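You operate a simulated robot arm through the tools that you are given. There is no shell and no other tool. Be economical: measure what you need, move in short steps, check, and stop when the job is done.

You run a simulated robot arm. Do the job below in one go: nothing can be reset, and whatever is moved stays where it is left.

## Task
File both index cards under their headings and put the box lid back.
Fine: meanwhile the lid waits on the post end of the desk.
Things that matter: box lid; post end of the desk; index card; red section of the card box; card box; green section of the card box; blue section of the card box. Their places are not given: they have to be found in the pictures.

It is judged by the outcome, as a careful person would: the job done as asked, and still so three seconds after it is handed in. It fails if anything else is knocked over, pushed out of place, dropped, spilled or broken. Lids that push on must go on centred and level and be pressed home; caps that screw on are set level and turned clockwise until they are tight.

## Robot
A 7-joint arm with a two-finger parallel gripper, fixed in place. Base frame: the origin is at the foot of the arm, x ahead of it, y to its left, z up; the work surface is at about z = 750. Readings come in mm, rad, newtons and seconds.
With the tool pointing down near the work surface it reaches from about 300 to 680 mm from the base axis. Its first joint turns from -1.152 to 1.152 rad. Payload 1.57 kg.
The TCP is the grasp point between the finger pads, 30 mm short of the fingertips. In the tool frame z runs along the fingers and y along their closing line. Largest opening 110 mm; finger width 24, thickness 12; the body of the gripper, 48 by 112 mm, starts 78 mm behind the TCP.
Orientation is that of the tool frame in the base frame, as a unit quaternion [w, x, y, z]. With the fingers straight down and closing along the base's y, the tool's x points along the base's -x, its y along +y and its z along -z.

## Interface
- The arm moves only by the tool jog_arm. Its argument "series" is a list that holds one entry, the list of rows, each a list of 7 numbers: the shift along the base's x, y, z in mm, then the turn, a rotation vector about the base's x, y, z in rad, then the finger opening in mm, from 0 to 110. In form: [[[tx, ty, tz, rx, ry, rz, hand], ...]]. A call has 1 to 20 rows; each row shifts and turns the commanded pose from where the row before left it. Each row takes 0.2 s and may step no farther than 50 mm and 0.15 rad from the row before; otherwise, or with a gripper value out of range, the whole call is refused. Where a pose cannot be reached the arm comes as near as it can. A force on the tool above 40 N (or 10 N above the force at the start of the call, whichever is more), or a blocked arm, ends the call early, and 0.2 s more pass. The fingers move at their own pace (about 108 mm/s each) and stop on an object; they squeeze with about 41 N. The grip force told is the motor's: it shows also when the fingers shut on nothing. Time passes only in rows, and 0.2 s behind the last, so rows that do not move let the fingers close. It gives the time, the measured TCP pose, the force on the tool (base axes), the opening and the grip force at its end, in the units of the frame above (readings bear some noise).
- Cameras (640 x 400 px; columns grow to the right, rows downward): "scene" is fixed at [169.1, -392.6, 1402.3]; the picture's right is [0.67, -0.74, 0.00], its down [-0.53, -0.48, -0.70] and it looks along [0.52, 0.47, -0.72] (base axes); focal length 304 px, centre (320, 200). "wrist" rides on the gripper at [-36, 0, -80] in the tool frame; the picture's right is [0.00, -1.00, 0.00], its down [0.97, 0.00, -0.24] and it looks along [0.24, 0.00, 0.97] (tool axes); focal length 218 px, centre (320, 200).
- capture(camera): a new picture of that camera. It takes no simulated time.
- point_at(camera, pixels): there is no depth. For up to 12 entries [column, row, z] of the newest picture of that camera ("zoom" is the newest enlarged one), the place [x, y] in the base frame at which the ray of that pixel passes the height z, good to about 2 mm, but the place of the scene camera against the robot may be out by one fixed shift of up to 25 mm in any direction. It takes no simulated time.
- zoom(camera, box): a new picture of the part [left, top, right, bottom] of that camera's present view, enlarged. It takes no simulated time.
- close_job(): hands the job in; it is judged then, once.

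Keep the steps short. Do not move on a guess: measure, check each grasp and each placing, and mend mistakes. In all there are 80 turns and 38 pictures (those below and enlarged ones count). Leave the gripper open and the arm clear of the work at the hand-in unless told otherwise, and finish with a single line.

The tools are called after ">>>" as a command line: name --argument value ..., lists and objects as JSON in quotes. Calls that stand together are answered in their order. jog_arm: Moves the arm, as the interface text tells. Its arguments: {"type":"object","properties":{"series":{"type":"array"}},"required":["series"]} The other tools are called the same way: capture (camera) takes a picture; point_at (camera, pixels) gives the place at which the rays of pixels pass given heights; zoom (camera, box) takes an enlarged picture of a part of a camera's view; close_job () hands the job in.

At the start:

```text
time_s: 0.0
ee_pos: [447.0, 177.3, 1072.6]
ee_rot: [0.0, 0.0, 1.0, 0.0]
wrist_force: [0.6, 0.6, 0.0]
opening: 109.7
finger_force: 0.1
```

scene: 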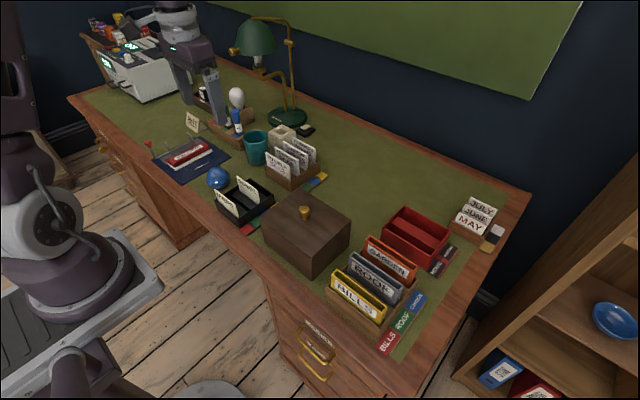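
wrist: 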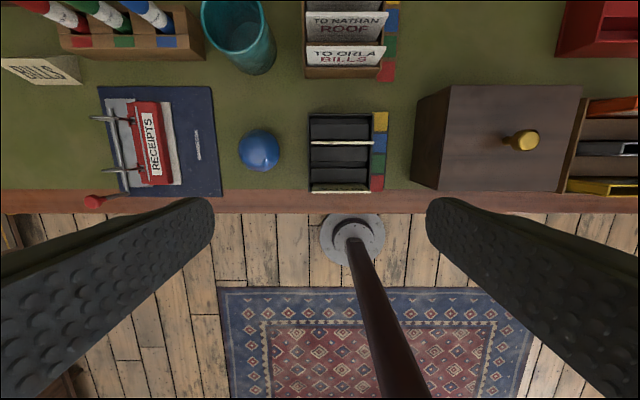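

I see a busy desk: a brown box with a knob, a black tray with cards, and colour tabs beside the holders. I'll zoom in on these first.

>>> zoom --camera "scene" --box '[200, 150, 440, 300]'

>>> zoom --camera "scene" --box '[320, 180, 540, 360]'

>>> zoom --camera "scene" --box '[70, 0, 340, 200]'

```text
2.67 times, centred on (320, 225) of scene
```

zoom: 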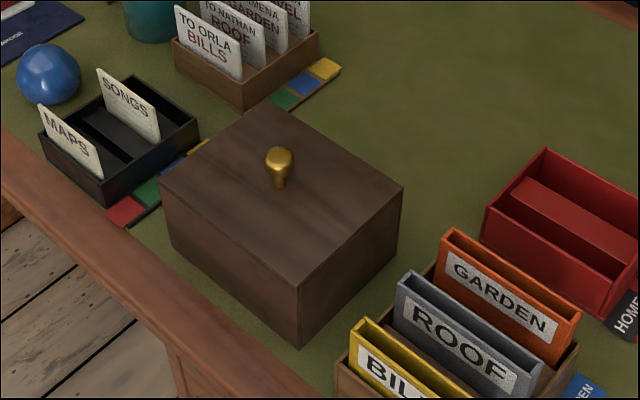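

```text
2.22 times, centred on (430, 270) of scene
```

zoom: 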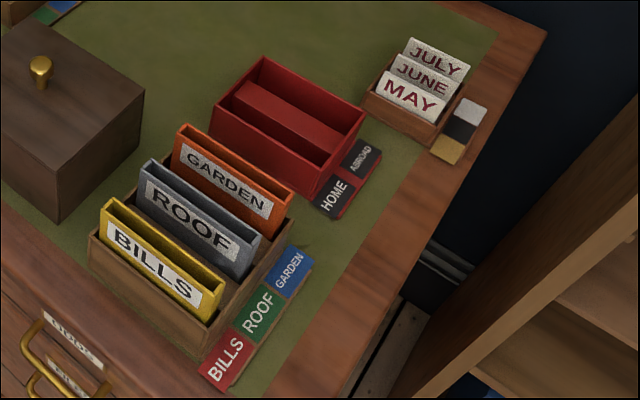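

```text
2.00 times, centred on (205, 100) of scene
```

zoom: 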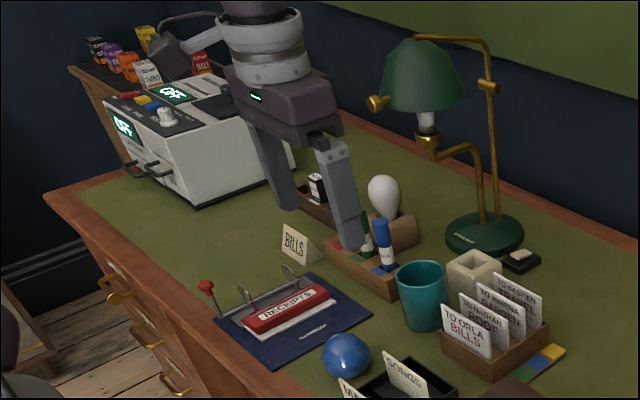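

I need better views of the box, the cards and the small labels. I'll locate a few features with the wrist camera before moving.

>>> point_at --camera "wrist" --pixels '[[522, 141, 860], [450, 86, 850], [582, 86, 850], [412, 188, 750], [345, 143, 800], [345, 188, 800], [345, 45, 800], [345, 60, 800]]'

>>> zoom --camera "wrist" --box '[280, 0, 640, 225]'

```text
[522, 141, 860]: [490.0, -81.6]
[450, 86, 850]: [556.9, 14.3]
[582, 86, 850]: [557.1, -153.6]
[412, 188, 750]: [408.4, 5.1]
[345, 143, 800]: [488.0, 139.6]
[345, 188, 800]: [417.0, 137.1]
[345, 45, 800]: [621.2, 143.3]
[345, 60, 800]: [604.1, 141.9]
```

```text
1.78 times, centred on (460, 112) of wrist
```

zoom: 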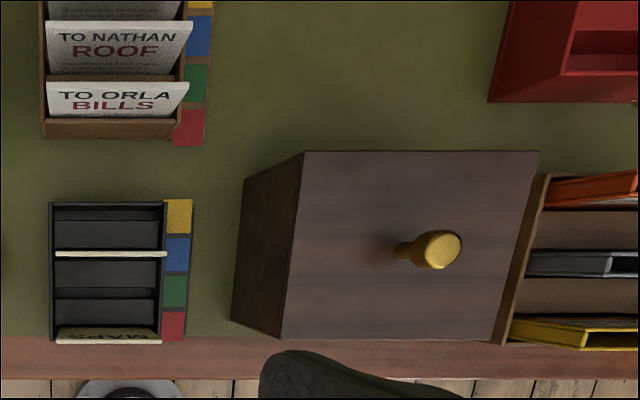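

Next I'll move sideways (−y) at this height to look at the box and the right end of the desk from above.

>>> jog_arm --series '[[[0, -50, 0, 0, 0, 0, 110], [0, -50, 0, 0, 0, 0, 110], [0, -50, 0, 0, 0, 0, 110], [0, -50, 0, 0, 0, 0, 110], [0, -50, 0, 0, 0, 0, 110], [0, -20, 0, 0, 0, 0, 110]]]'

>>> capture --camera "wrist"

>>> capture --camera "scene"

```text
time_s: 1.4
ee_pos: [447.9, -92.5, 1074.1]
ee_rot: [-0.001, -0.001, 1.0, 0.0]
wrist_force: [0.6, 0.4, 1.2]
opening: 109.8
finger_force: 0.0
```

```text
31 pictures are left
```

wrist: 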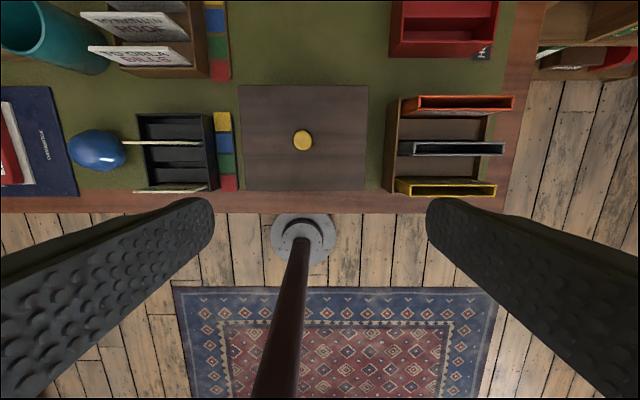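

```text
30 pictures are left
```

scene: 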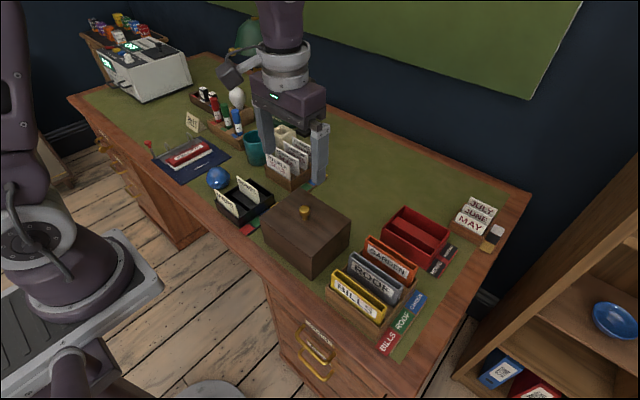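

Now I'll look closely at labels that could tell which end is the "post" end: the left machine, the drawers and the shelf.

>>> zoom --camera "scene" --box '[70, 5, 230, 105]'

>>> zoom --camera "scene" --box '[280, 290, 440, 390]'

>>> zoom --camera "scene" --box '[140, 90, 300, 190]'

```text
4.00 times, centred on (150, 55) of scene
```

zoom: 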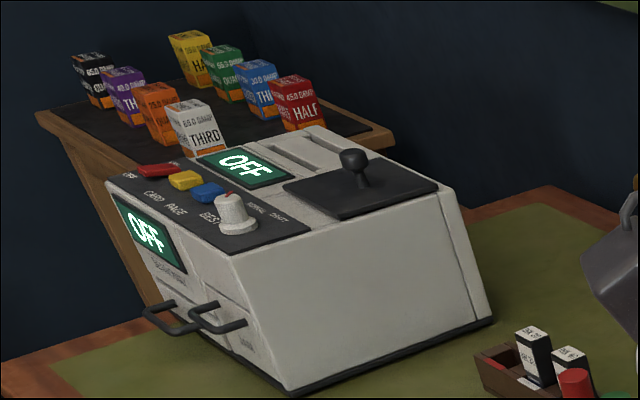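

```text
4.00 times, centred on (360, 340) of scene
```

zoom: 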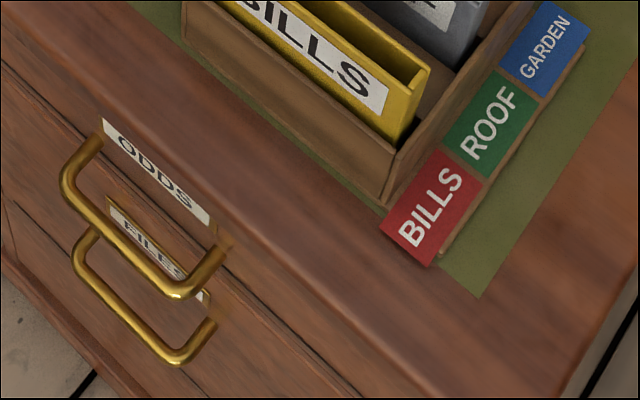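

```text
4.00 times, centred on (220, 140) of scene
```

zoom: 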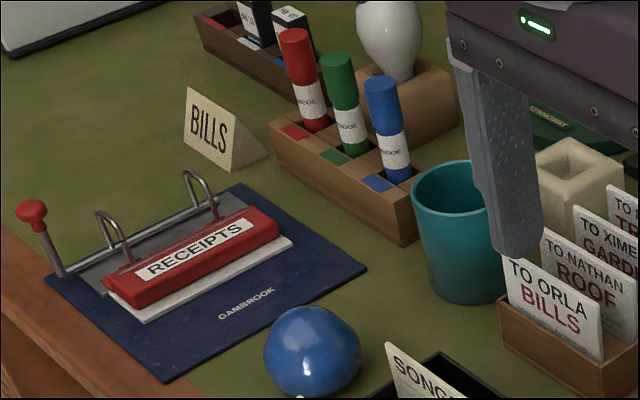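

Let me measure the desk and the main objects, using both cameras, to find the extents and the camera shift.

>>> point_at --camera "scene" --pixels '[[531, 195, 750], [68, 97, 750], [196, 52, 750], [400, 398, 750], [441, 215, 790], [383, 250, 790], [411, 207, 790], [453, 232, 790], [305, 212, 860], [265, 226, 840], [303, 192, 840], [350, 228, 840]]'

>>> point_at --camera "wrist" --pixels '[[302, 140, 860], [239, 85, 840], [368, 86, 840], [366, 190, 840], [243, 190, 840], [389, 57, 750], [511, 100, 750], [209, 78, 750], [490, 60, 750], [389, 190, 750], [300, 212, 750], [390, 0, 800]]'

```text
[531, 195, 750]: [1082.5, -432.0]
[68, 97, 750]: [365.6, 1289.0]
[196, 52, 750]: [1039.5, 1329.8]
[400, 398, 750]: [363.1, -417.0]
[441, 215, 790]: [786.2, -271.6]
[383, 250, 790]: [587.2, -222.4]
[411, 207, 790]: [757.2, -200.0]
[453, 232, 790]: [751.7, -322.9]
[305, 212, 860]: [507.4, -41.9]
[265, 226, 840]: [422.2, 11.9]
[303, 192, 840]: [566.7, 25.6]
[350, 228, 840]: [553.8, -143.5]
```

```text
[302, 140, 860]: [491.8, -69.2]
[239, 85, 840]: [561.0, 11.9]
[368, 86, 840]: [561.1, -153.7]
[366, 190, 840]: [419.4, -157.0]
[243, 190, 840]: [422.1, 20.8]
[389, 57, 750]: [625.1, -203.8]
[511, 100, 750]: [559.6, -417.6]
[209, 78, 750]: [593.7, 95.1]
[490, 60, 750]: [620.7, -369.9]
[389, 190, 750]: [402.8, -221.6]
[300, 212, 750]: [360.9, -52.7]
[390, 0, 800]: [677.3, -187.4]
```

The desk runs from y≈-430 to y≈1300, so the right end is nearest and holds the sorter and the HOME/ABROAD tray. Before I decide which end is the post end, I'll survey the left part.

>>> jog_arm --series '[[[0, 50, 0, 0, 0, 0, 110], [0, 50, 0, 0, 0, 0, 110], [0, 50, 0, 0, 0, 0, 110], [0, 50, 0, 0, 0, 0, 110], [0, 50, 0, 0, 0, 0, 110], [0, 50, 0, 0, 0, 0, 110], [0, 50, 0, 0, 0, 0, 110], [0, 50, 0, 0, 0, 0, 110], [0, 50, 0, 0, 0, 0, 110], [0, 40, 0, 0, 0, 0, 110]]]'

>>> capture --camera "wrist"

>>> zoom --camera "scene" --box '[160, 90, 360, 215]'

```text
time_s: 3.6
ee_pos: [446.3, 396.1, 1073.2]
ee_rot: [0.0, 0.0, 1.0, -0.001]
wrist_force: [0.7, 0.7, -0.8]
opening: 109.9
finger_force: 0.2
```

```text
26 pictures are left
```

wrist: 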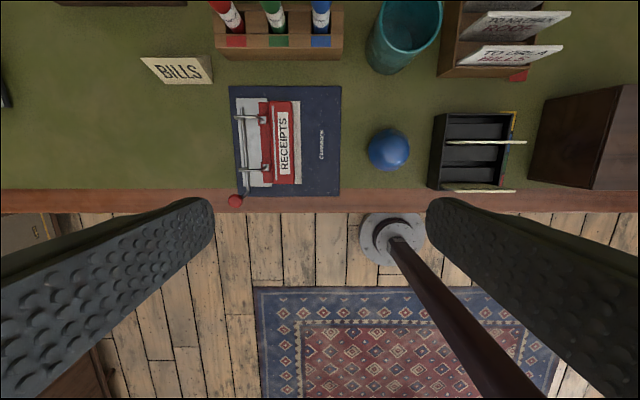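

```text
3.20 times, centred on (260, 152) of scene
```

zoom: 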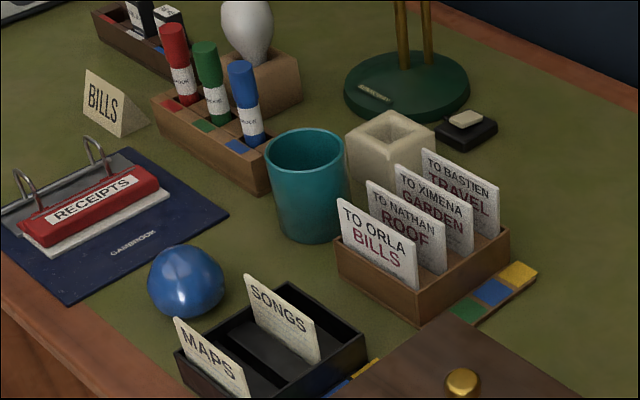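

The left end is marked by a "BILLS" tent card. Letters and the HOME/ABROAD tray are toward the right, so the post end is the right part, and the free green area is behind the box. Triangulating between views gives a box top of z≈850, with the knob top at z≈873 near (491, -70). I'll move above the knob.

>>> jog_arm --series '[[[5, -50, 0, 0, 0, 0, 110], [5, -50, 0, 0, 0, 0, 110], [5, -50, 0, 0, 0, 0, 110], [5, -50, 0, 0, 0, 0, 110], [5, -50, 0, 0, 0, 0, 110], [5, -50, 0, 0, 0, 0, 110], [5, -50, 0, 0, 0, 0, 110], [5, -50, 0, 0, 0, 0, 110], [5, -50, 0, 0, 0, 0, 110], [0, -16, -40, 0, 0, 0, 110], [0, 0, -40, 0, 0, 0, 110], [0, 0, -40, 0, 0, 0, 60]]]'

>>> capture --camera "wrist"

>>> zoom --camera "scene" --box '[230, 130, 390, 230]'

```text
refused: row 1 steps farther than a row can; nothing moved
```

```text
24 pictures are left
```

wrist: 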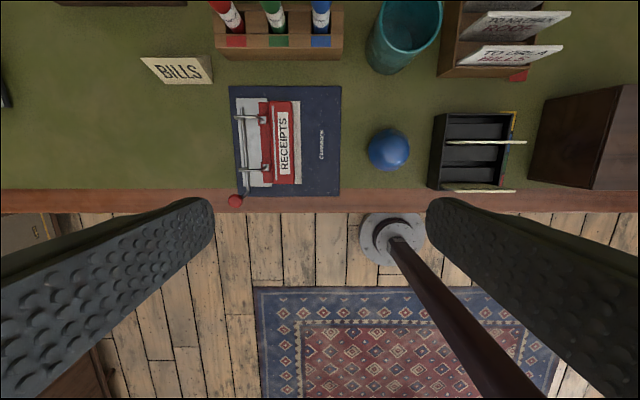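

```text
4.00 times, centred on (310, 180) of scene
```

zoom: 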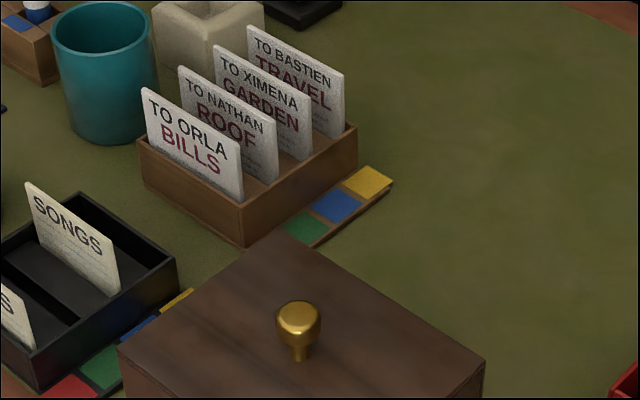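

The move was refused because the step was longer than 50 mm. I'll resend it with smaller steps.

>>> jog_arm --series '[[[4, -48, 0, 0, 0, 0, 110], [4, -48, 0, 0, 0, 0, 110], [4, -48, 0, 0, 0, 0, 110], [4, -48, 0, 0, 0, 0, 110], [5, -48, 0, 0, 0, 0, 110], [5, -48, 0, 0, 0, 0, 110], [5, -48, 0, 0, 0, 0, 110], [5, -48, 0, 0, 0, 0, 110], [4, -48, 0, 0, 0, 0, 110], [4, -34, -20, 0, 0, 0, 110], [0, 0, -45, 0, 0, 0, 110], [0, 0, -45, 0, 0, 0, 80]]]'

>>> capture --camera "wrist"

```text
time_s: 6.2
ee_pos: [490.4, -68.0, 962.2]
ee_rot: [0.0, -0.002, 1.0, 0.0]
wrist_force: [0.0, 0.4, 0.5]
opening: 80.0
finger_force: 0.0
```

```text
22 pictures are left
```

wrist: 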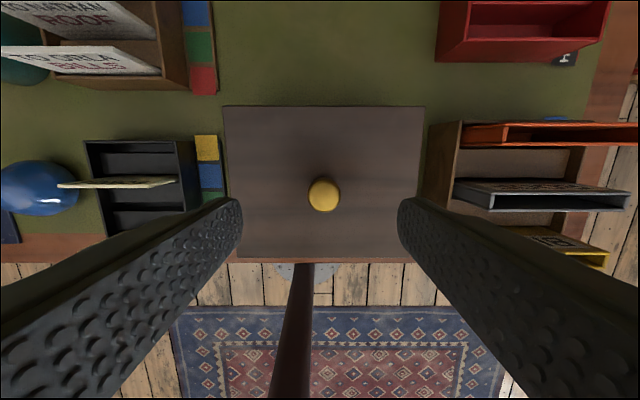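

The knob is at (324,195). I'll measure it and the lid edges.

>>> point_at --camera "wrist" --pixels '[[324, 195, 870], [308, 195, 870], [340, 195, 870], [224, 108, 850], [424, 108, 850], [410, 262, 850], [238, 258, 850], [438, 63, 750], [190, 90, 750], [606, 22, 810], [438, 2, 810]]'

>>> zoom --camera "scene" --box '[240, 170, 400, 270]'

```text
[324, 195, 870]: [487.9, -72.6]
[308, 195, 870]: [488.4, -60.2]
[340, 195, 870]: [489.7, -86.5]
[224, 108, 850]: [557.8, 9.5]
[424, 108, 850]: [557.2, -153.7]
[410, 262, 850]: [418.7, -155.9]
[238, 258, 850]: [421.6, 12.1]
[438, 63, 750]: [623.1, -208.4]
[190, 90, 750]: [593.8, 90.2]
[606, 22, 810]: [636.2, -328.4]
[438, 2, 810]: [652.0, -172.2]
```

```text
4.00 times, centred on (320, 220) of scene
```

zoom: 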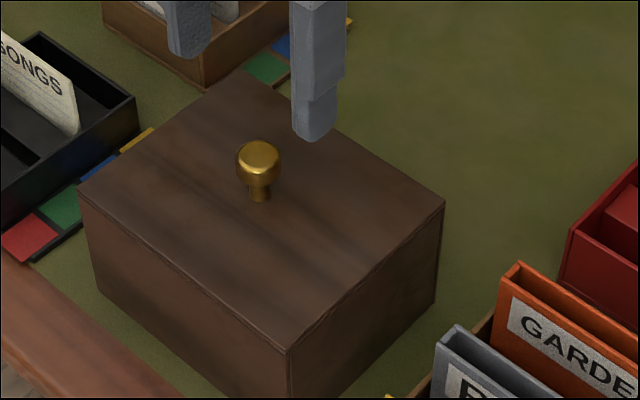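

The lid is about 137×165 mm, centred at (489, -72), with the knob in the middle. I'll descend with the fingers around the knob until the tips are about 4 mm above the lid.

>>> jog_arm --series '[[[-1, -4, -26, 0, 0, 0, 80], [0, 0, -26, 0, 0, 0, 70], [0, 0, -18, 0, 0, 0, 70], [0, 0, -6, 0, 0, 0, 70]]]'

>>> zoom --camera "scene" --box '[240, 150, 400, 250]'

```text
time_s: 7.2
ee_pos: [489.9, -72.3, 885.9]
ee_rot: [0.0, -0.001, 1.0, 0.0]
wrist_force: [0.4, -0.1, -0.2]
opening: 69.7
finger_force: 0.0
```

```text
4.00 times, centred on (320, 200) of scene
```

zoom: 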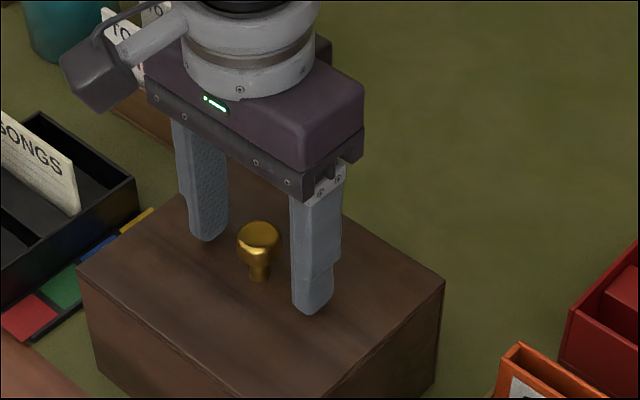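

The tips are just above the lid and straddle the knob. I'll close on it.

>>> jog_arm --series '[[[0, 0, 0, 0, 0, 0, 10], [0, 0, 0, 0, 0, 0, 10], [0, 0, 0, 0, 0, 0, 10]]]'

```text
time_s: 8.0
ee_pos: [489.2, -72.6, 886.6]
ee_rot: [0.0, 0.0, 1.0, 0.001]
wrist_force: [-0.4, 0.3, 0.5]
opening: 24.9
finger_force: 37.0
```

The knob is gripped at a 25 mm opening. I'll lift slowly and straight up.

>>> jog_arm --series '[[[0, 0, 5, 0, 0, 0, 10], [0, 0, 10, 0, 0, 0, 10], [0, 0, 20, 0, 0, 0, 10], [0, 0, 35, 0, 0, 0, 10], [0, 0, 30, 0, 0, 0, 10]]]'

>>> capture --camera "scene"

```text
time_s: 9.2
ee_pos: [491.2, -72.4, 987.0]
ee_rot: [0.0, 0.0, 1.0, -0.001]
wrist_force: [-0.2, -0.2, -2.6]
opening: 25.2
finger_force: 36.4
```

```text
19 pictures are left
```

scene: 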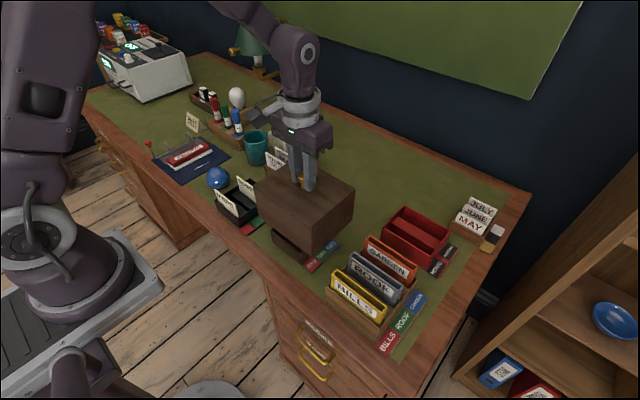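

The "lid" is a deep cover, and beneath it there's a box with a red/green/blue key. I'll zoom to check its depth and clearance.

>>> zoom --camera "scene" --box '[230, 160, 390, 280]'

```text
3.33 times, centred on (310, 220) of scene
```

zoom: 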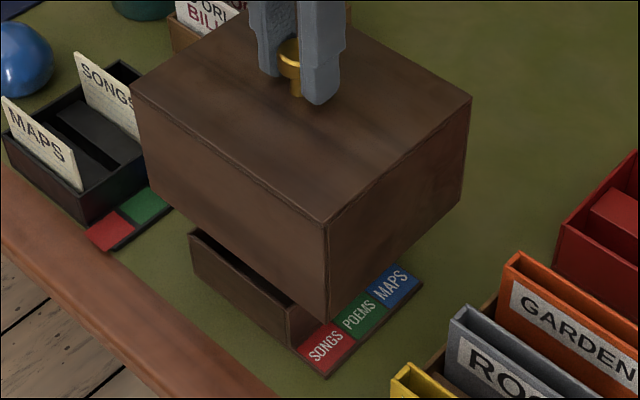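

The headings are SONGS in red (near), POEMS in green and MAPS in blue (far), and the two index cards are MAPS and SONGS in the black tray. I'll carry the lid to the free area at about (655, -85) behind the box, next to the HOME/ABROAD post tray.

>>> jog_arm --series '[[[30, 0, 15, 0, 0, 0, 10], [35, -5, 0, 0, 0, 0, 10], [35, -5, 0, 0, 0, 0, 10], [35, -3, 0, 0, 0, 0, 10], [29, 0, 0, 0, 0, 0, 10], [0, 0, 0, 0, 0, 0, 10], [0, 0, -30, 0, 0, 0, 10], [0, 0, -30, 0, 0, 0, 10]]]'

>>> capture --camera "scene"

>>> capture --camera "wrist"

```text
time_s: 11.0
ee_pos: [654.6, -86.8, 941.5]
ee_rot: [0.0, 0.0, 1.0, 0.0]
wrist_force: [0.4, -0.4, -2.9]
opening: 24.9
finger_force: 36.6
```

```text
17 pictures are left
```

scene: 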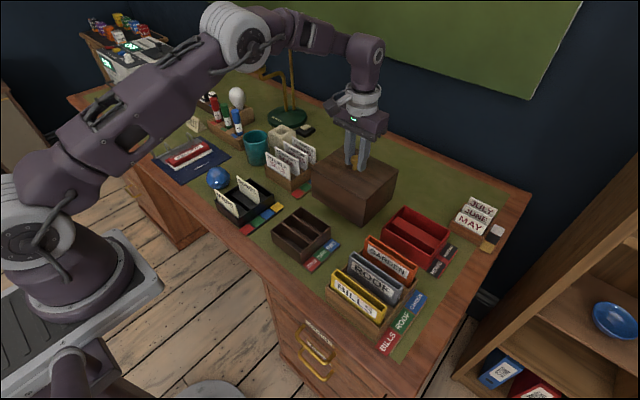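

```text
16 pictures are left
```

wrist: 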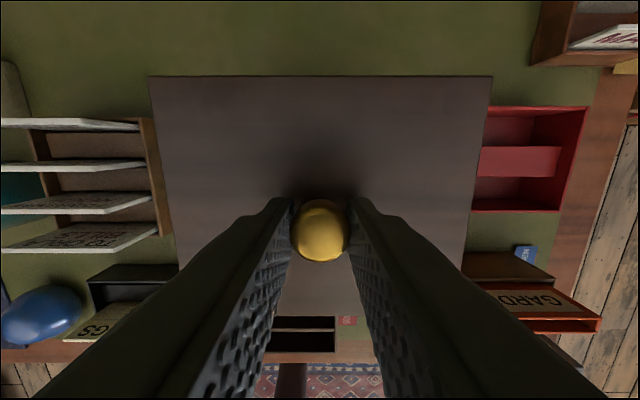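

The lid hangs level, and the red tray starts at y≈-205, clear of the lid's edge at about -169. I'll lower it, slowly at the end.

>>> jog_arm --series '[[[0, 2, -25, 0, 0, 0, 10], [0, 0, -20, 0, 0, 0, 10], [0, 0, -5, 0, 0, 0, 10], [0, 0, -4, 0, 0, 0, 10], [0, 0, -3, 0, 0, 0, 10]]]'

>>> zoom --camera "scene" --box '[260, 130, 460, 260]'

```text
time_s: 12.2
ee_pos: [652.8, -82.7, 887.0]
ee_rot: [0.001, -0.001, 1.0, 0.0]
wrist_force: [-8.3, 2.3, 26.6]
opening: 25.2
finger_force: 36.8
```

```text
3.08 times, centred on (360, 195) of scene
```

zoom: 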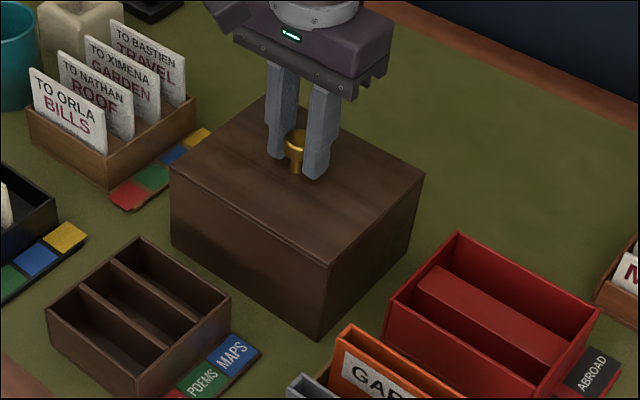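

A contact force of 26 N at z=887 means the lid is on the desk. I'll ease up 2 mm, open, and rise straight up.

>>> jog_arm --series '[[[0, 0, 2, 0, 0, 0, 10], [0, 0, 0, 0, 0, 0, 60], [0, 0, 0, 0, 0, 0, 70], [0, 0, 30, 0, 0, 0, 70], [0, 0, 45, 0, 0, 0, 70], [-40, 20, 30, 0, 0, 0, 70], [-45, 20, 0, 0, 0, 0, 70], [-45, 20, 0, 0, 0, 0, 70], [-45, 20, 0, 0, 0, 0, 70], [-20, 40, 0, 0, 0, 0, 70], [0, 45, 0, 0, 0, 0, 70]]]'

>>> capture --camera "wrist"

>>> capture --camera "scene"

```text
refused: row 6 steps farther than a row can; nothing moved
```

```text
14 pictures are left
```

wrist: 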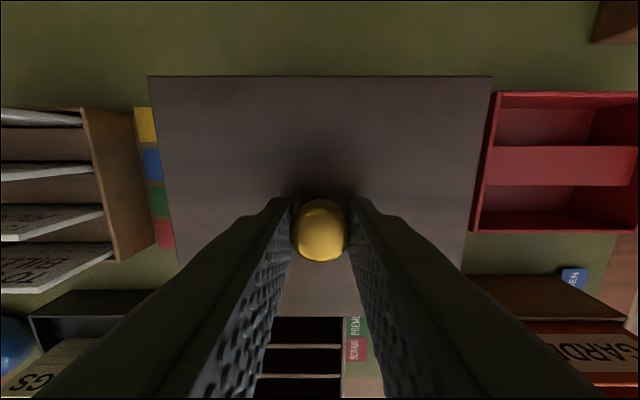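

```text
13 pictures are left
```

scene: 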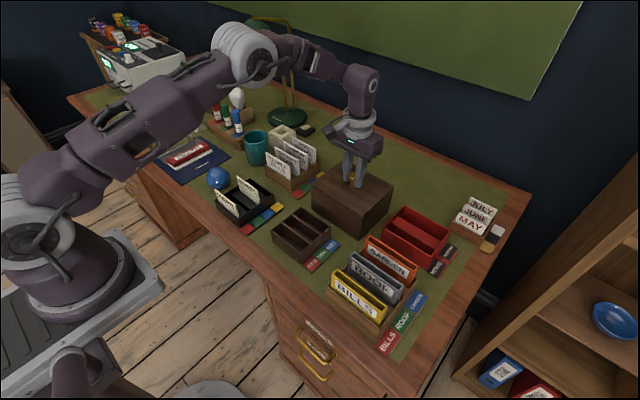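

Again I exceeded the step limit, so I'll resend with smaller steps. It ends at about (460, 40, 990) to view both the box and the black tray.

>>> jog_arm --series '[[[0, 0, 2, 0, 0, 0, 10], [0, 0, 0, 0, 0, 0, 60], [0, 0, 0, 0, 0, 0, 70], [0, 0, 30, 0, 0, 0, 70], [0, 0, 45, 0, 0, 0, 70], [0, 0, 28, 0, 0, 0, 70], [-39, 24, 0, 0, 0, 0, 70], [-39, 24, 0, 0, 0, 0, 70], [-39, 25, 0, 0, 0, 0, 70], [-39, 25, 0, 0, 0, 0, 70], [-39, 25, 0, 0, 0, 0, 70]]]'

>>> capture --camera "wrist"

```text
time_s: 14.6
ee_pos: [458.8, 41.3, 990.7]
ee_rot: [0.002, 0.001, 1.0, 0.0]
wrist_force: [-0.2, 0.5, 0.1]
opening: 70.1
finger_force: 0.1
```

```text
12 pictures are left
```

wrist: 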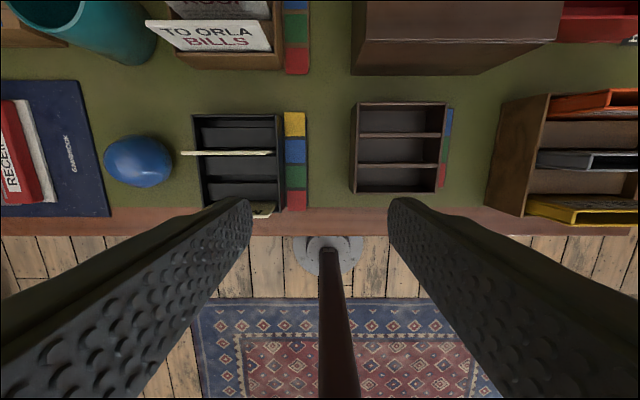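

The lid stands still. Now I'll measure the cards and the box sections from this view.

>>> point_at --camera "wrist" --pixels '[[181, 153, 830], [271, 153, 830], [181, 153, 850], [271, 153, 850], [359, 102, 800], [446, 102, 800], [438, 194, 800], [355, 194, 800], [400, 135, 800], [400, 165, 800], [305, 112, 752], [306, 210, 752]]'

>>> zoom --camera "scene" --box '[205, 165, 345, 270]'

```text
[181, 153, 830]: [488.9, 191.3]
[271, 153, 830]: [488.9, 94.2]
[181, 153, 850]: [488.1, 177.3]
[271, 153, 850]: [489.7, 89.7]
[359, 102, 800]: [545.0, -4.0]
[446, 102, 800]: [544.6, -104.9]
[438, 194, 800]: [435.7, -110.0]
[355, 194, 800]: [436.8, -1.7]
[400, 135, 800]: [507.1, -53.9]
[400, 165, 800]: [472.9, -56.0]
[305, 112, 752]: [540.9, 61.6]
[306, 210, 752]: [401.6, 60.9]
```

```text
3.81 times, centred on (275, 218) of scene
```

zoom: 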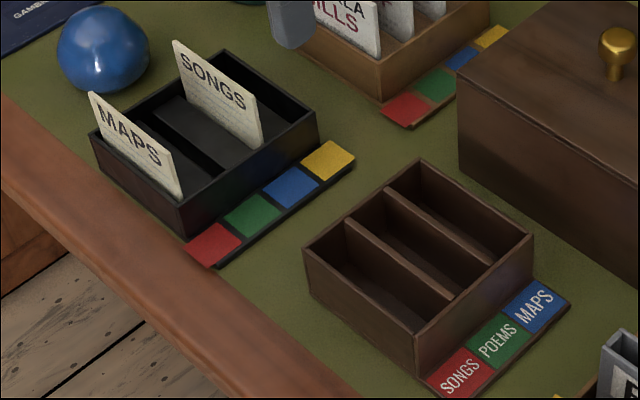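

I'll calibrate the scene camera's shift using the black tray's key corners, then get card and box heights from it.

>>> point_at --camera "zoom" --pixels '[[355, 158, 752], [212, 268, 752], [173, 40, 830], [257, 97, 830], [88, 92, 830], [172, 153, 830], [303, 250, 800], [421, 160, 800], [534, 235, 800], [417, 340, 800], [90, 133, 800], [318, 111, 800]]'

>>> point_at --camera "wrist" --pixels '[[192, 115, 780], [283, 115, 780], [284, 212, 780], [206, 207, 780], [263, 216, 830], [359, 102, 790], [446, 102, 790], [438, 194, 790], [355, 194, 790], [453, 108, 752], [446, 188, 752]]'

```text
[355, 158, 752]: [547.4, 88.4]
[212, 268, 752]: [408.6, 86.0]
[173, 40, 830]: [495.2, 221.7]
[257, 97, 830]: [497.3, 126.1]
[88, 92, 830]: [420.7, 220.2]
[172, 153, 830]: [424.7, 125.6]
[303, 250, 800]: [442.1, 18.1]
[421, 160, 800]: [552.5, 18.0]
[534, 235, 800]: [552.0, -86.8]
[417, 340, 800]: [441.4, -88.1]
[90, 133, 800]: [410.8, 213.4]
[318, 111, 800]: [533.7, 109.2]
```

```text
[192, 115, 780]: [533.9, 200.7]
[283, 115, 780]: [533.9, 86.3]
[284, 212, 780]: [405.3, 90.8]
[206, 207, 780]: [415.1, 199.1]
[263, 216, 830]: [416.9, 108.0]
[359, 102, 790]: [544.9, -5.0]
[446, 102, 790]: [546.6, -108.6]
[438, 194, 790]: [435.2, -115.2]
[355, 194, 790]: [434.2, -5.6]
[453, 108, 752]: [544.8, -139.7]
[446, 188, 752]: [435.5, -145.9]
```

Calibrating, I get card tops at z≈840 and card width ≈92 mm. SONGS is at x≈489, MAPS at x≈417, both centred at y≈137. The box is x 435–546, y −6…−112, with a wall top at about 792. I'll pinch the cards by their faces, so I rotate the gripper 90° while moving above SONGS, then check.

>>> jog_arm --series '[[[2.7, 8.7, -5, 0, 0, 0.1428, 70], [2.7, 8.7, -5, 0, 0, 0.1428, 70], [2.7, 8.7, -5, 0, 0, 0.1428, 70], [2.7, 8.7, -5, 0, 0, 0.1428, 70], [2.7, 8.7, -5, 0, 0, 0.1428, 60], [2.7, 8.7, -5, 0, 0, 0.1428, 60], [2.7, 8.7, -5, 0, 0, 0.1428, 50], [2.7, 8.7, -5, 0, 0, 0.1428, 50], [2.7, 8.7, -5, 0, 0, 0.1428, 50], [2.7, 8.7, -5, 0, 0, 0.1428, 50], [2.7, 8.7, -5, 0, 0, 0.1428, 50], [0, 0, 0, 0, 0, 0, 50]]]'

>>> capture --camera "wrist"

```text
time_s: 17.2
ee_pos: [489.6, 135.2, 934.2]
ee_rot: [0.0, 0.707, -0.707, 0.0]
wrist_force: [0.7, 0.7, -0.5]
opening: 50.0
finger_force: 0.0
```

```text
10 pictures are left
```

wrist: 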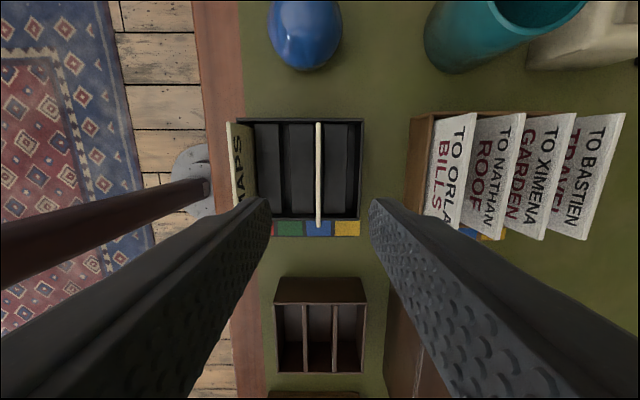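

SONGS appears edge-on at column 318, rows 123–227, between the fingers. I'll measure it, the tray and the box.

>>> point_at --camera "wrist" --pixels '[[318, 123, 840], [318, 227, 840], [228, 122, 840], [240, 118, 785], [363, 118, 785], [360, 219, 785], [281, 303, 790], [365, 303, 790], [307, 303, 790], [334, 303, 790], [364, 371, 790], [278, 371, 790]]'

```text
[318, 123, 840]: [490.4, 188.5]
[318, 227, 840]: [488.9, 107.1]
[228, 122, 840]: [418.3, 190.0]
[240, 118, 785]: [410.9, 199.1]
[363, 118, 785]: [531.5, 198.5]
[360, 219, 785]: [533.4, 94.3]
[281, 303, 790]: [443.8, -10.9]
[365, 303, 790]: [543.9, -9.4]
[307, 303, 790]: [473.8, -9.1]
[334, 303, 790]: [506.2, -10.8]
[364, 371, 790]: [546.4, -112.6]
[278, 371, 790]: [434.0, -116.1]
```

The right-end readings disagree between views by about 10 mm. I'll enlarge this view to read the edges properly.

>>> zoom --camera "wrist" --box '[210, 100, 410, 400]'

```text
1.33 times, centred on (310, 250) of wrist
```

zoom: 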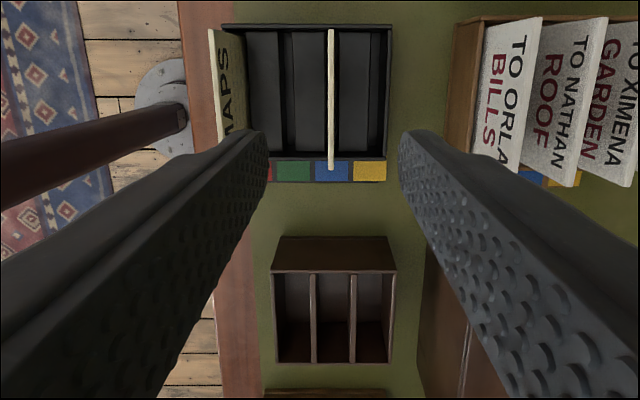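

SONGS spans y≈189 to ≈99, so the centre is ≈144, with its top at z≈835 and x≈490. I'll descend around it with the tips staying above the tray walls (~783).

>>> jog_arm --series '[[[0, 9, -30, 0, 0, 0, 50], [0, 0, -30, 0, 0, 0, 50], [0, 0, -25, 0, 0, 0, 50], [0, 0, -10, 0, 0, 0, 50], [0, 0, 0, 0, 0, 0, 50]]]'

>>> zoom --camera "scene" --box '[190, 130, 310, 230]'

```text
time_s: 18.4
ee_pos: [488.4, 143.8, 838.9]
ee_rot: [0.001, -0.707, 0.707, 0.0]
wrist_force: [-1.1, -0.5, 0.6]
opening: 50.1
finger_force: 0.0
```

```text
4.00 times, centred on (250, 180) of scene
```

zoom: 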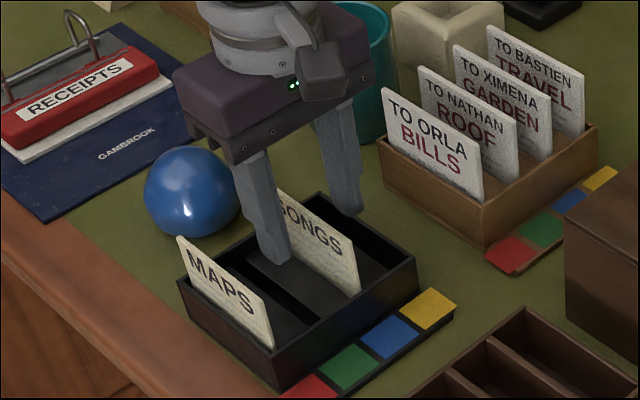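

The fingers straddle the card with good overlap. I'll close, then lift about 90 mm.

>>> jog_arm --series '[[[0, 0, 0, 0, 0, 0, 0], [0, 0, 0, 0, 0, 0, 0], [0, 0, 0, 0, 0, 0, 0], [0, 0, 10, 0, 0, 0, 0], [0, 0, 30, 0, 0, 0, 0], [0, 0, 40, 0, 0, 0, 0], [0, 0, 20, 0, 0, 0, 0]]]'

```text
time_s: 20.0
ee_pos: [489.0, 144.1, 940.8]
ee_rot: [0.0, -0.707, 0.707, -0.001]
wrist_force: [0.2, 0.1, 0.2]
opening: 2.4
finger_force: 23.6
```

The card is held at an opening of 2.4 mm. I'll carry it over the red SONGS section at about (454.5, −57) and look.

>>> jog_arm --series '[[[-7, -40, 0, 0, 0, 0, 0], [-7, -40, 0, 0, 0, 0, 0], [-7, -40, 0, 0, 0, 0, 0], [-7, -40, 0, 0, 0, 0, 0], [-6, -41, -10, 0, 0, 0, 0], [0, 0, -20, 0, 0, 0, 0], [0, 0, 0, 0, 0, 0, 0]]]'

>>> capture --camera "wrist"

>>> zoom --camera "scene" --box '[230, 140, 370, 290]'

```text
time_s: 21.6
ee_pos: [455.3, -56.2, 909.1]
ee_rot: [0.0, 0.707, -0.707, 0.0]
wrist_force: [-0.1, 0.9, 0.7]
opening: 2.3
finger_force: 23.9
```

```text
7 pictures are left
```

wrist: 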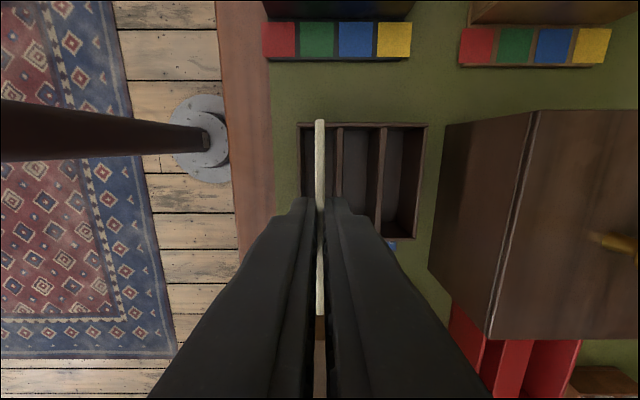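

```text
2.67 times, centred on (300, 215) of scene
```

zoom: 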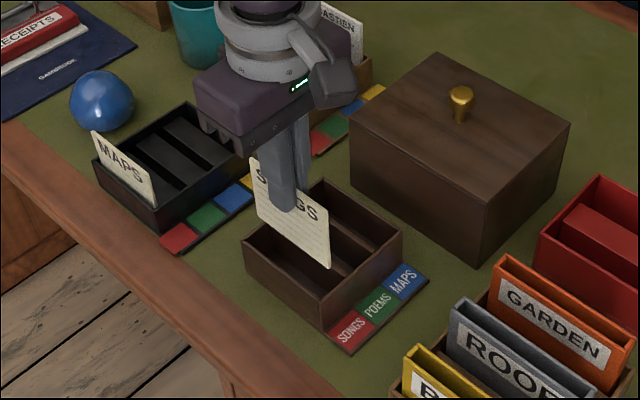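

The card is over the red section. I'll measure the card ends (rows 118–316) against the box edges (rows 123 and 238).

>>> point_at --camera "wrist" --pixels '[[320, 118, 906], [320, 316, 906], [300, 124, 792], [426, 124, 792], [421, 238, 792], [340, 128, 792], [383, 128, 792], [303, 130, 792], [412, 235, 792], [320, 118, 900], [320, 316, 900]]'

```text
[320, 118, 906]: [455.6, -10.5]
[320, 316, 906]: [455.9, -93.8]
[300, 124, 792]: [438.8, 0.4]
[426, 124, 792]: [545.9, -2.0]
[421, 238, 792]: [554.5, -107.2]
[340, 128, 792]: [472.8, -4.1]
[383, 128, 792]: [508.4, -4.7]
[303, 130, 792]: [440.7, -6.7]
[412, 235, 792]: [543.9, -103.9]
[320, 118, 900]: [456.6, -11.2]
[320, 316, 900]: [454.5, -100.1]
```

The card centre is ≈−55 and the box centre ≈−56, and x is 455.5 against a section centre of 456. That's good, so I'll lower it just into the section and check the force.

>>> jog_arm --series '[[[0.5, 0, -20, 0, 0, 0, 0], [0, 0, -8, 0, 0, 0, 0], [0, 0, -5, 0, 0, 0, 0], [0, 0, -5, 0, 0, 0, 0], [0, 0, -4, 0, 0, 0, 0]]]'

```text
time_s: 22.8
ee_pos: [455.9, -57.2, 865.9]
ee_rot: [-0.001, -0.707, 0.708, 0.0]
wrist_force: [0.1, 0.0, 0.7]
opening: 2.7
finger_force: 23.8
```

No contact so far. I'll continue down in small steps to where the card sat before (TCP≈839).

>>> jog_arm --series '[[[0, 0, -7, 0, 0, 0, 0], [0, 0, -7, 0, 0, 0, 0], [0, 0, -6, 0, 0, 0, 0], [0, 0, -3, 0, 0, 0, 0], [0, 0, -2, 0, 0, 0, 0]]]'

>>> zoom --camera "scene" --box '[230, 140, 370, 290]'

```text
time_s: 24.0
ee_pos: [456.6, -57.5, 842.7]
ee_rot: [0.0, 0.707, -0.707, 0.0]
wrist_force: [0.3, -0.3, -1.1]
opening: 2.6
finger_force: 23.7
```

```text
2.67 times, centred on (300, 215) of scene
```

zoom: 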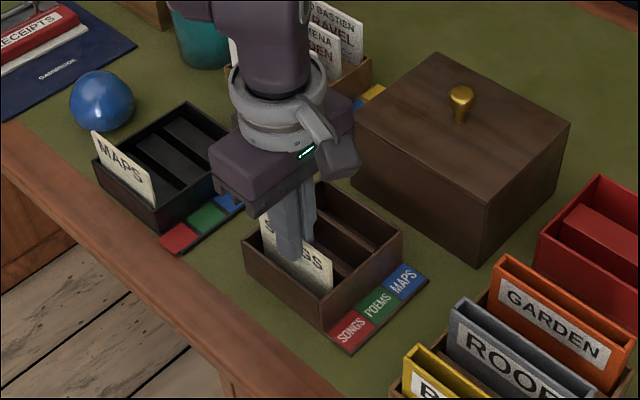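

The card is well inside the red section. I'll go down to the floor contact in 2 mm steps.

>>> jog_arm --series '[[[0, 0, -2, 0, 0, 0, 0], [0, 0, -2, 0, 0, 0, 0], [0, 0, -2, 0, 0, 0, 0]]]'

```text
time_s: 24.8
ee_pos: [455.4, -58.1, 837.0]
ee_rot: [0.001, -0.707, 0.707, -0.002]
wrist_force: [-1.1, -0.6, 25.5]
opening: 2.4
finger_force: 24.4
```

There's a 25 N floor contact, so the card is seated. I'll ease off 1 mm, open slowly, and rise.

>>> jog_arm --series '[[[0, 0, 1, 0, 0, 0, 2], [0, 0, 0, 0, 0, 0, 12], [0, 0, 0, 0, 0, 0, 40], [0, 0, 0, 0, 0, 0, 40], [0, 0, 25, 0, 0, 0, 40], [0, 0, 40, 0, 0, 0, 40], [0, 0, 40, 0, 0, 0, 40], [-8, 40, 0, 0, 0, 0, 50], [-8, 40, 0, 0, 0, 0, 50], [-8, 40, 0, 0, 0, 0, 50], [-8, 40, 0, 0, 0, 0, 50], [-6, 41, 0, 0, 0, 0, 50]]]'

>>> capture --camera "wrist"

```text
time_s: 27.4
ee_pos: [417.6, 145.9, 942.5]
ee_rot: [0.0, -0.707, 0.707, -0.001]
wrist_force: [-0.4, -0.7, -0.6]
opening: 49.7
finger_force: 0.1
```

```text
4 pictures are left
```

wrist: 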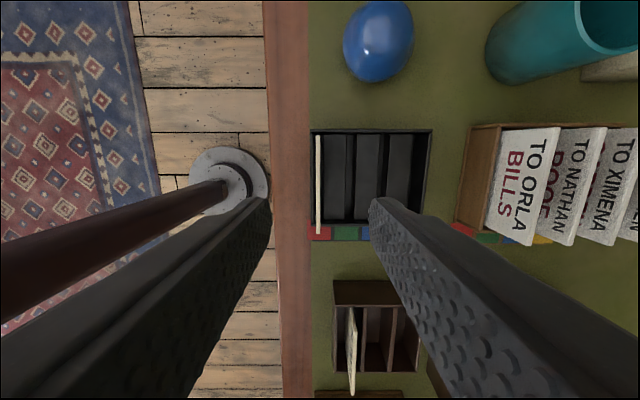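

SONGS stands in red. MAPS is at column 318, rows 133–236. I'll measure it.

>>> point_at --camera "wrist" --pixels '[[318, 133, 835], [318, 236, 835], [311, 130, 785], [431, 130, 785], [346, 308, 835], [352, 395, 835], [358, 307, 792], [415, 307, 792]]'

```text
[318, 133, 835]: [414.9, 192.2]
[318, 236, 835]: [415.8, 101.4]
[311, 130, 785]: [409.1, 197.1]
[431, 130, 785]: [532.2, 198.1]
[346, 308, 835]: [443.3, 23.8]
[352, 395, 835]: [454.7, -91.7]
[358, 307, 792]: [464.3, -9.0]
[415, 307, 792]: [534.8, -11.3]
```

MAPS is at x≈415.5, centred at y≈145, the same geometry as SONGS. I'll descend and close on it.

>>> jog_arm --series '[[[-2, -1, -35, 0, 0, 0, 50], [0, 0, -35, 0, 0, 0, 50], [0, 0, -24, 0, 0, 0, 50], [0, 0, -10, 0, 0, 0, 50], [0, 0, 0, 0, 0, 0, 50], [0, 0, 0, 0, 0, 0, 0], [0, 0, 0, 0, 0, 0, 0], [0, 0, 0, 0, 0, 0, 0]]]'

```text
time_s: 29.2
ee_pos: [416.0, 142.3, 839.1]
ee_rot: [0.0, -0.707, 0.707, 0.0]
wrist_force: [-1.1, 0.9, -1.3]
opening: 2.5
finger_force: 23.8
```

MAPS is held at 2.5 mm. I'll lift, carry it by (+110.5, −201) to the blue section, and lower to just above and into the mouth.

>>> jog_arm --series '[[[0, 0, 10, 0, 0, 0, 0], [0, 0, 40, 0, 0, 0, 0], [0, 0, 48, 0, 0, 0, 0], [22, -40, 0, 0, 0, 0, 0], [22, -40, 0, 0, 0, 0, 0], [22, -40, 0, 0, 0, 0, 0], [22, -40, 0, 0, 0, 0, 0], [22.5, -41, 0, 0, 0, 0, 0], [0, 0, 0, 0, 0, 0, 0], [0, 0, -30, 0, 0, 0, 0], [0, 0, -20, 0, 0, 0, 0], [0, 0, -8, 0, 0, 0, 0]]]'

>>> capture --camera "wrist"

```text
time_s: 31.8
ee_pos: [525.2, -57.7, 878.6]
ee_rot: [0.0, 0.707, -0.707, 0.0]
wrist_force: [0.1, -0.7, 0.3]
opening: 2.5
finger_force: 23.5
```

```text
3 pictures are left
```

wrist: 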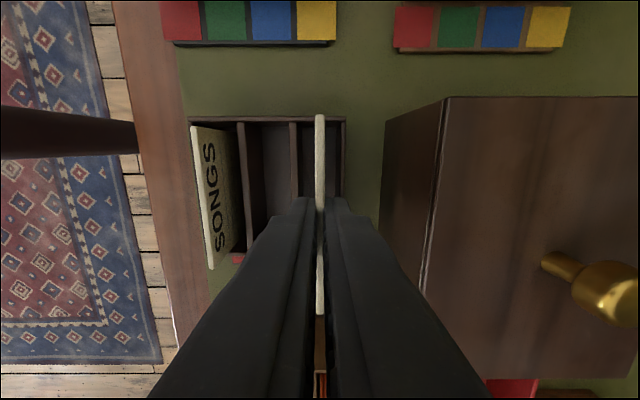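

MAPS is centred over the blue section. SONGS leans toward the front wall, so I'll check whether its top would clear the lid's inside.

>>> point_at --camera "wrist" --pixels '[[192, 127, 834], [210, 270, 834], [190, 122, 792], [245, 122, 792], [296, 122, 792], [344, 120, 792], [216, 128, 792], [428, 290, 848], [445, 97, 848]]'

```text
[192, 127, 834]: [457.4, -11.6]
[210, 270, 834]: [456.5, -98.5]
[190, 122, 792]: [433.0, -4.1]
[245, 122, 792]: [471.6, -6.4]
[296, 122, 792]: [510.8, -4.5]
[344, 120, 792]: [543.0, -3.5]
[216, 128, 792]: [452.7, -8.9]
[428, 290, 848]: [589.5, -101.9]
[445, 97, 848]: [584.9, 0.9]
```

SONGS's top is at x≈457, so it stands upright in the middle and the lean was only perspective. I'll lower MAPS in small steps to the floor.

>>> jog_arm --series '[[[0.5, 0, -8, 0, 0, 0, 0], [0, 0, -8, 0, 0, 0, 0], [0, 0, -8, 0, 0, 0, 0], [0, 0, -7, 0, 0, 0, 0], [0, 0, -5, 0, 0, 0, 0], [0, 0, -3, 0, 0, 0, 0], [0, 0, -2, 0, 0, 0, 0]]]'

```text
time_s: 33.4
ee_pos: [527.3, -57.8, 838.6]
ee_rot: [-0.001, 0.707, -0.707, 0.0]
wrist_force: [-1.2, 0.1, 16.2]
opening: 2.4
finger_force: 23.9
```

There's floor contact at the same height as before. I'll release, rise, then turn the gripper back and travel above the lid's knob at (653.5, −83.5).

>>> jog_arm --series '[[[0, 0, 0.5, 0, 0, 0, 2], [0, 0, 0, 0, 0, 0, 12], [0, 0, 0, 0, 0, 0, 40], [0, 0, 0, 0, 0, 0, 40], [0, 0, 25, 0, 0, 0, 40], [0, 0, 40, 0, 0, 0, 40], [0, 0, 45, 0, 0, 0, 40], [0, 0, 0, 0, 0, 0, 70]]]'

>>> jog_arm --series '[[[11.6, -2.3, 0, 0, 0, -0.1428, 70], [11.6, -2.3, 0, 0, 0, -0.1428, 70], [11.6, -2.3, 0, 0, 0, -0.1428, 70], [11.6, -2.3, 0, 0, 0, -0.1428, 70], [11.6, -2.3, 0, 0, 0, -0.1428, 70], [11.6, -2.3, 0, 0, 0, -0.1428, 70], [11.6, -2.3, 0, 0, 0, -0.1428, 70], [11.6, -2.3, 0, 0, 0, -0.1428, 70], [11.6, -2.3, 0, 0, 0, -0.1428, 70], [11.6, -2.3, 0, 0, 0, -0.1428, 70], [11.6, -2.7, 0, 0, 0, -0.1428, 70], [0, 0, 0, 0, 0, 0, 70]]]'

>>> capture --camera "wrist"

```text
time_s: 35.2
ee_pos: [527.6, -58.6, 949.1]
ee_rot: [0.0, 0.707, -0.707, 0.0]
wrist_force: [0.4, 0.0, 0.0]
opening: 70.1
finger_force: 0.1
```

```text
time_s: 37.8
ee_pos: [655.0, -82.5, 947.1]
ee_rot: [0.0, 0.0, 1.0, -0.001]
wrist_force: [-0.2, -0.7, 0.0]
opening: 70.0
finger_force: 0.0
```

```text
2 pictures are left
```

wrist: 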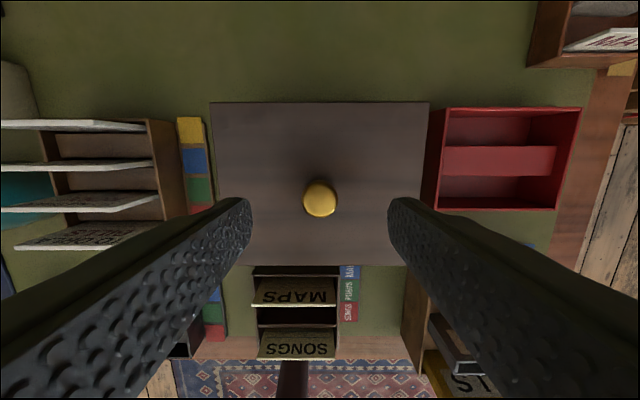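

Both cards stand in their sections. I'll check the knob centre at (320,199).

>>> point_at --camera "wrist" --pixels '[[320, 199, 870], [212, 102, 848], [429, 102, 848], [402, 266, 848], [250, 266, 848]]'

```text
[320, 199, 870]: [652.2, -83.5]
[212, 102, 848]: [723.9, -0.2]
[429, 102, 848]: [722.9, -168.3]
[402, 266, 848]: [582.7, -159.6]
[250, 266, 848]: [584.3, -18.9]
```

The knob is at (652.5, −83.5), directly under the TCP. I'll descend to z≈886 and grip.

>>> jog_arm --series '[[[-1, 0, -25, 0, 0, 0, 70], [0, 0, -25, 0, 0, 0, 70], [0, 0, -11, 0, 0, 0, 70], [0, 0, 0, 0, 0, 0, 70], [0, 0, 0, 0, 0, 0, 10], [0, 0, 0, 0, 0, 0, 10], [0, 0, 0, 0, 0, 0, 10]]]'

```text
time_s: 39.4
ee_pos: [653.0, -83.0, 886.3]
ee_rot: [0.0, 0.0, 1.0, 0.0]
wrist_force: [-0.1, -0.7, 0.0]
opening: 24.8
finger_force: 36.2
```

Gripped at 24.8 mm. I'll lift 115 mm, clear of the card tops, carry the lid back by (−163.5, +11), and lower part-way.

>>> jog_arm --series '[[[0, 0, 5, 0, 0, 0, 10], [0, 0, 20, 0, 0, 0, 10], [0, 0, 45, 0, 0, 0, 10], [0, 0, 45, 0, 0, 0, 10], [0, 0, 0, 0, 0, 0, 10], [-32.7, 2.2, 0, 0, 0, 0, 10], [-32.7, 2.2, 0, 0, 0, 0, 10], [-32.7, 2.2, 0, 0, 0, 0, 10], [-32.7, 2.2, 0, 0, 0, 0, 10], [-32.7, 2.2, 0, 0, 0, 0, 10], [0, 0, 0, 0, 0, 0, 10], [0, 0, 0, 0, 0, 0, 10]]]'

>>> zoom --camera "scene" --box '[215, 130, 415, 290]'

```text
time_s: 42.0
ee_pos: [488.9, -72.1, 1000.4]
ee_rot: [0.0, -0.001, 1.0, 0.0]
wrist_force: [-0.1, -0.7, -2.1]
opening: 24.8
finger_force: 36.5
```

```text
2.50 times, centred on (315, 210) of scene
```

zoom: 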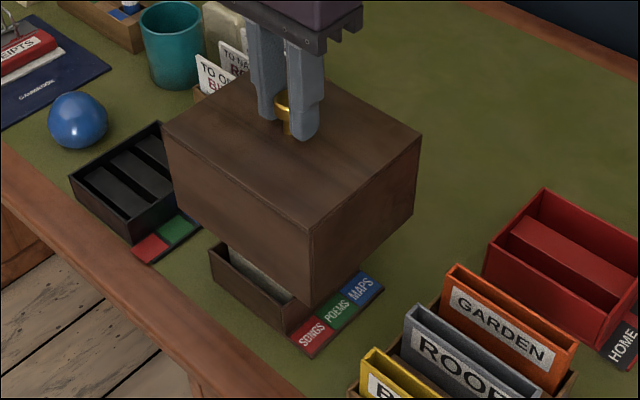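

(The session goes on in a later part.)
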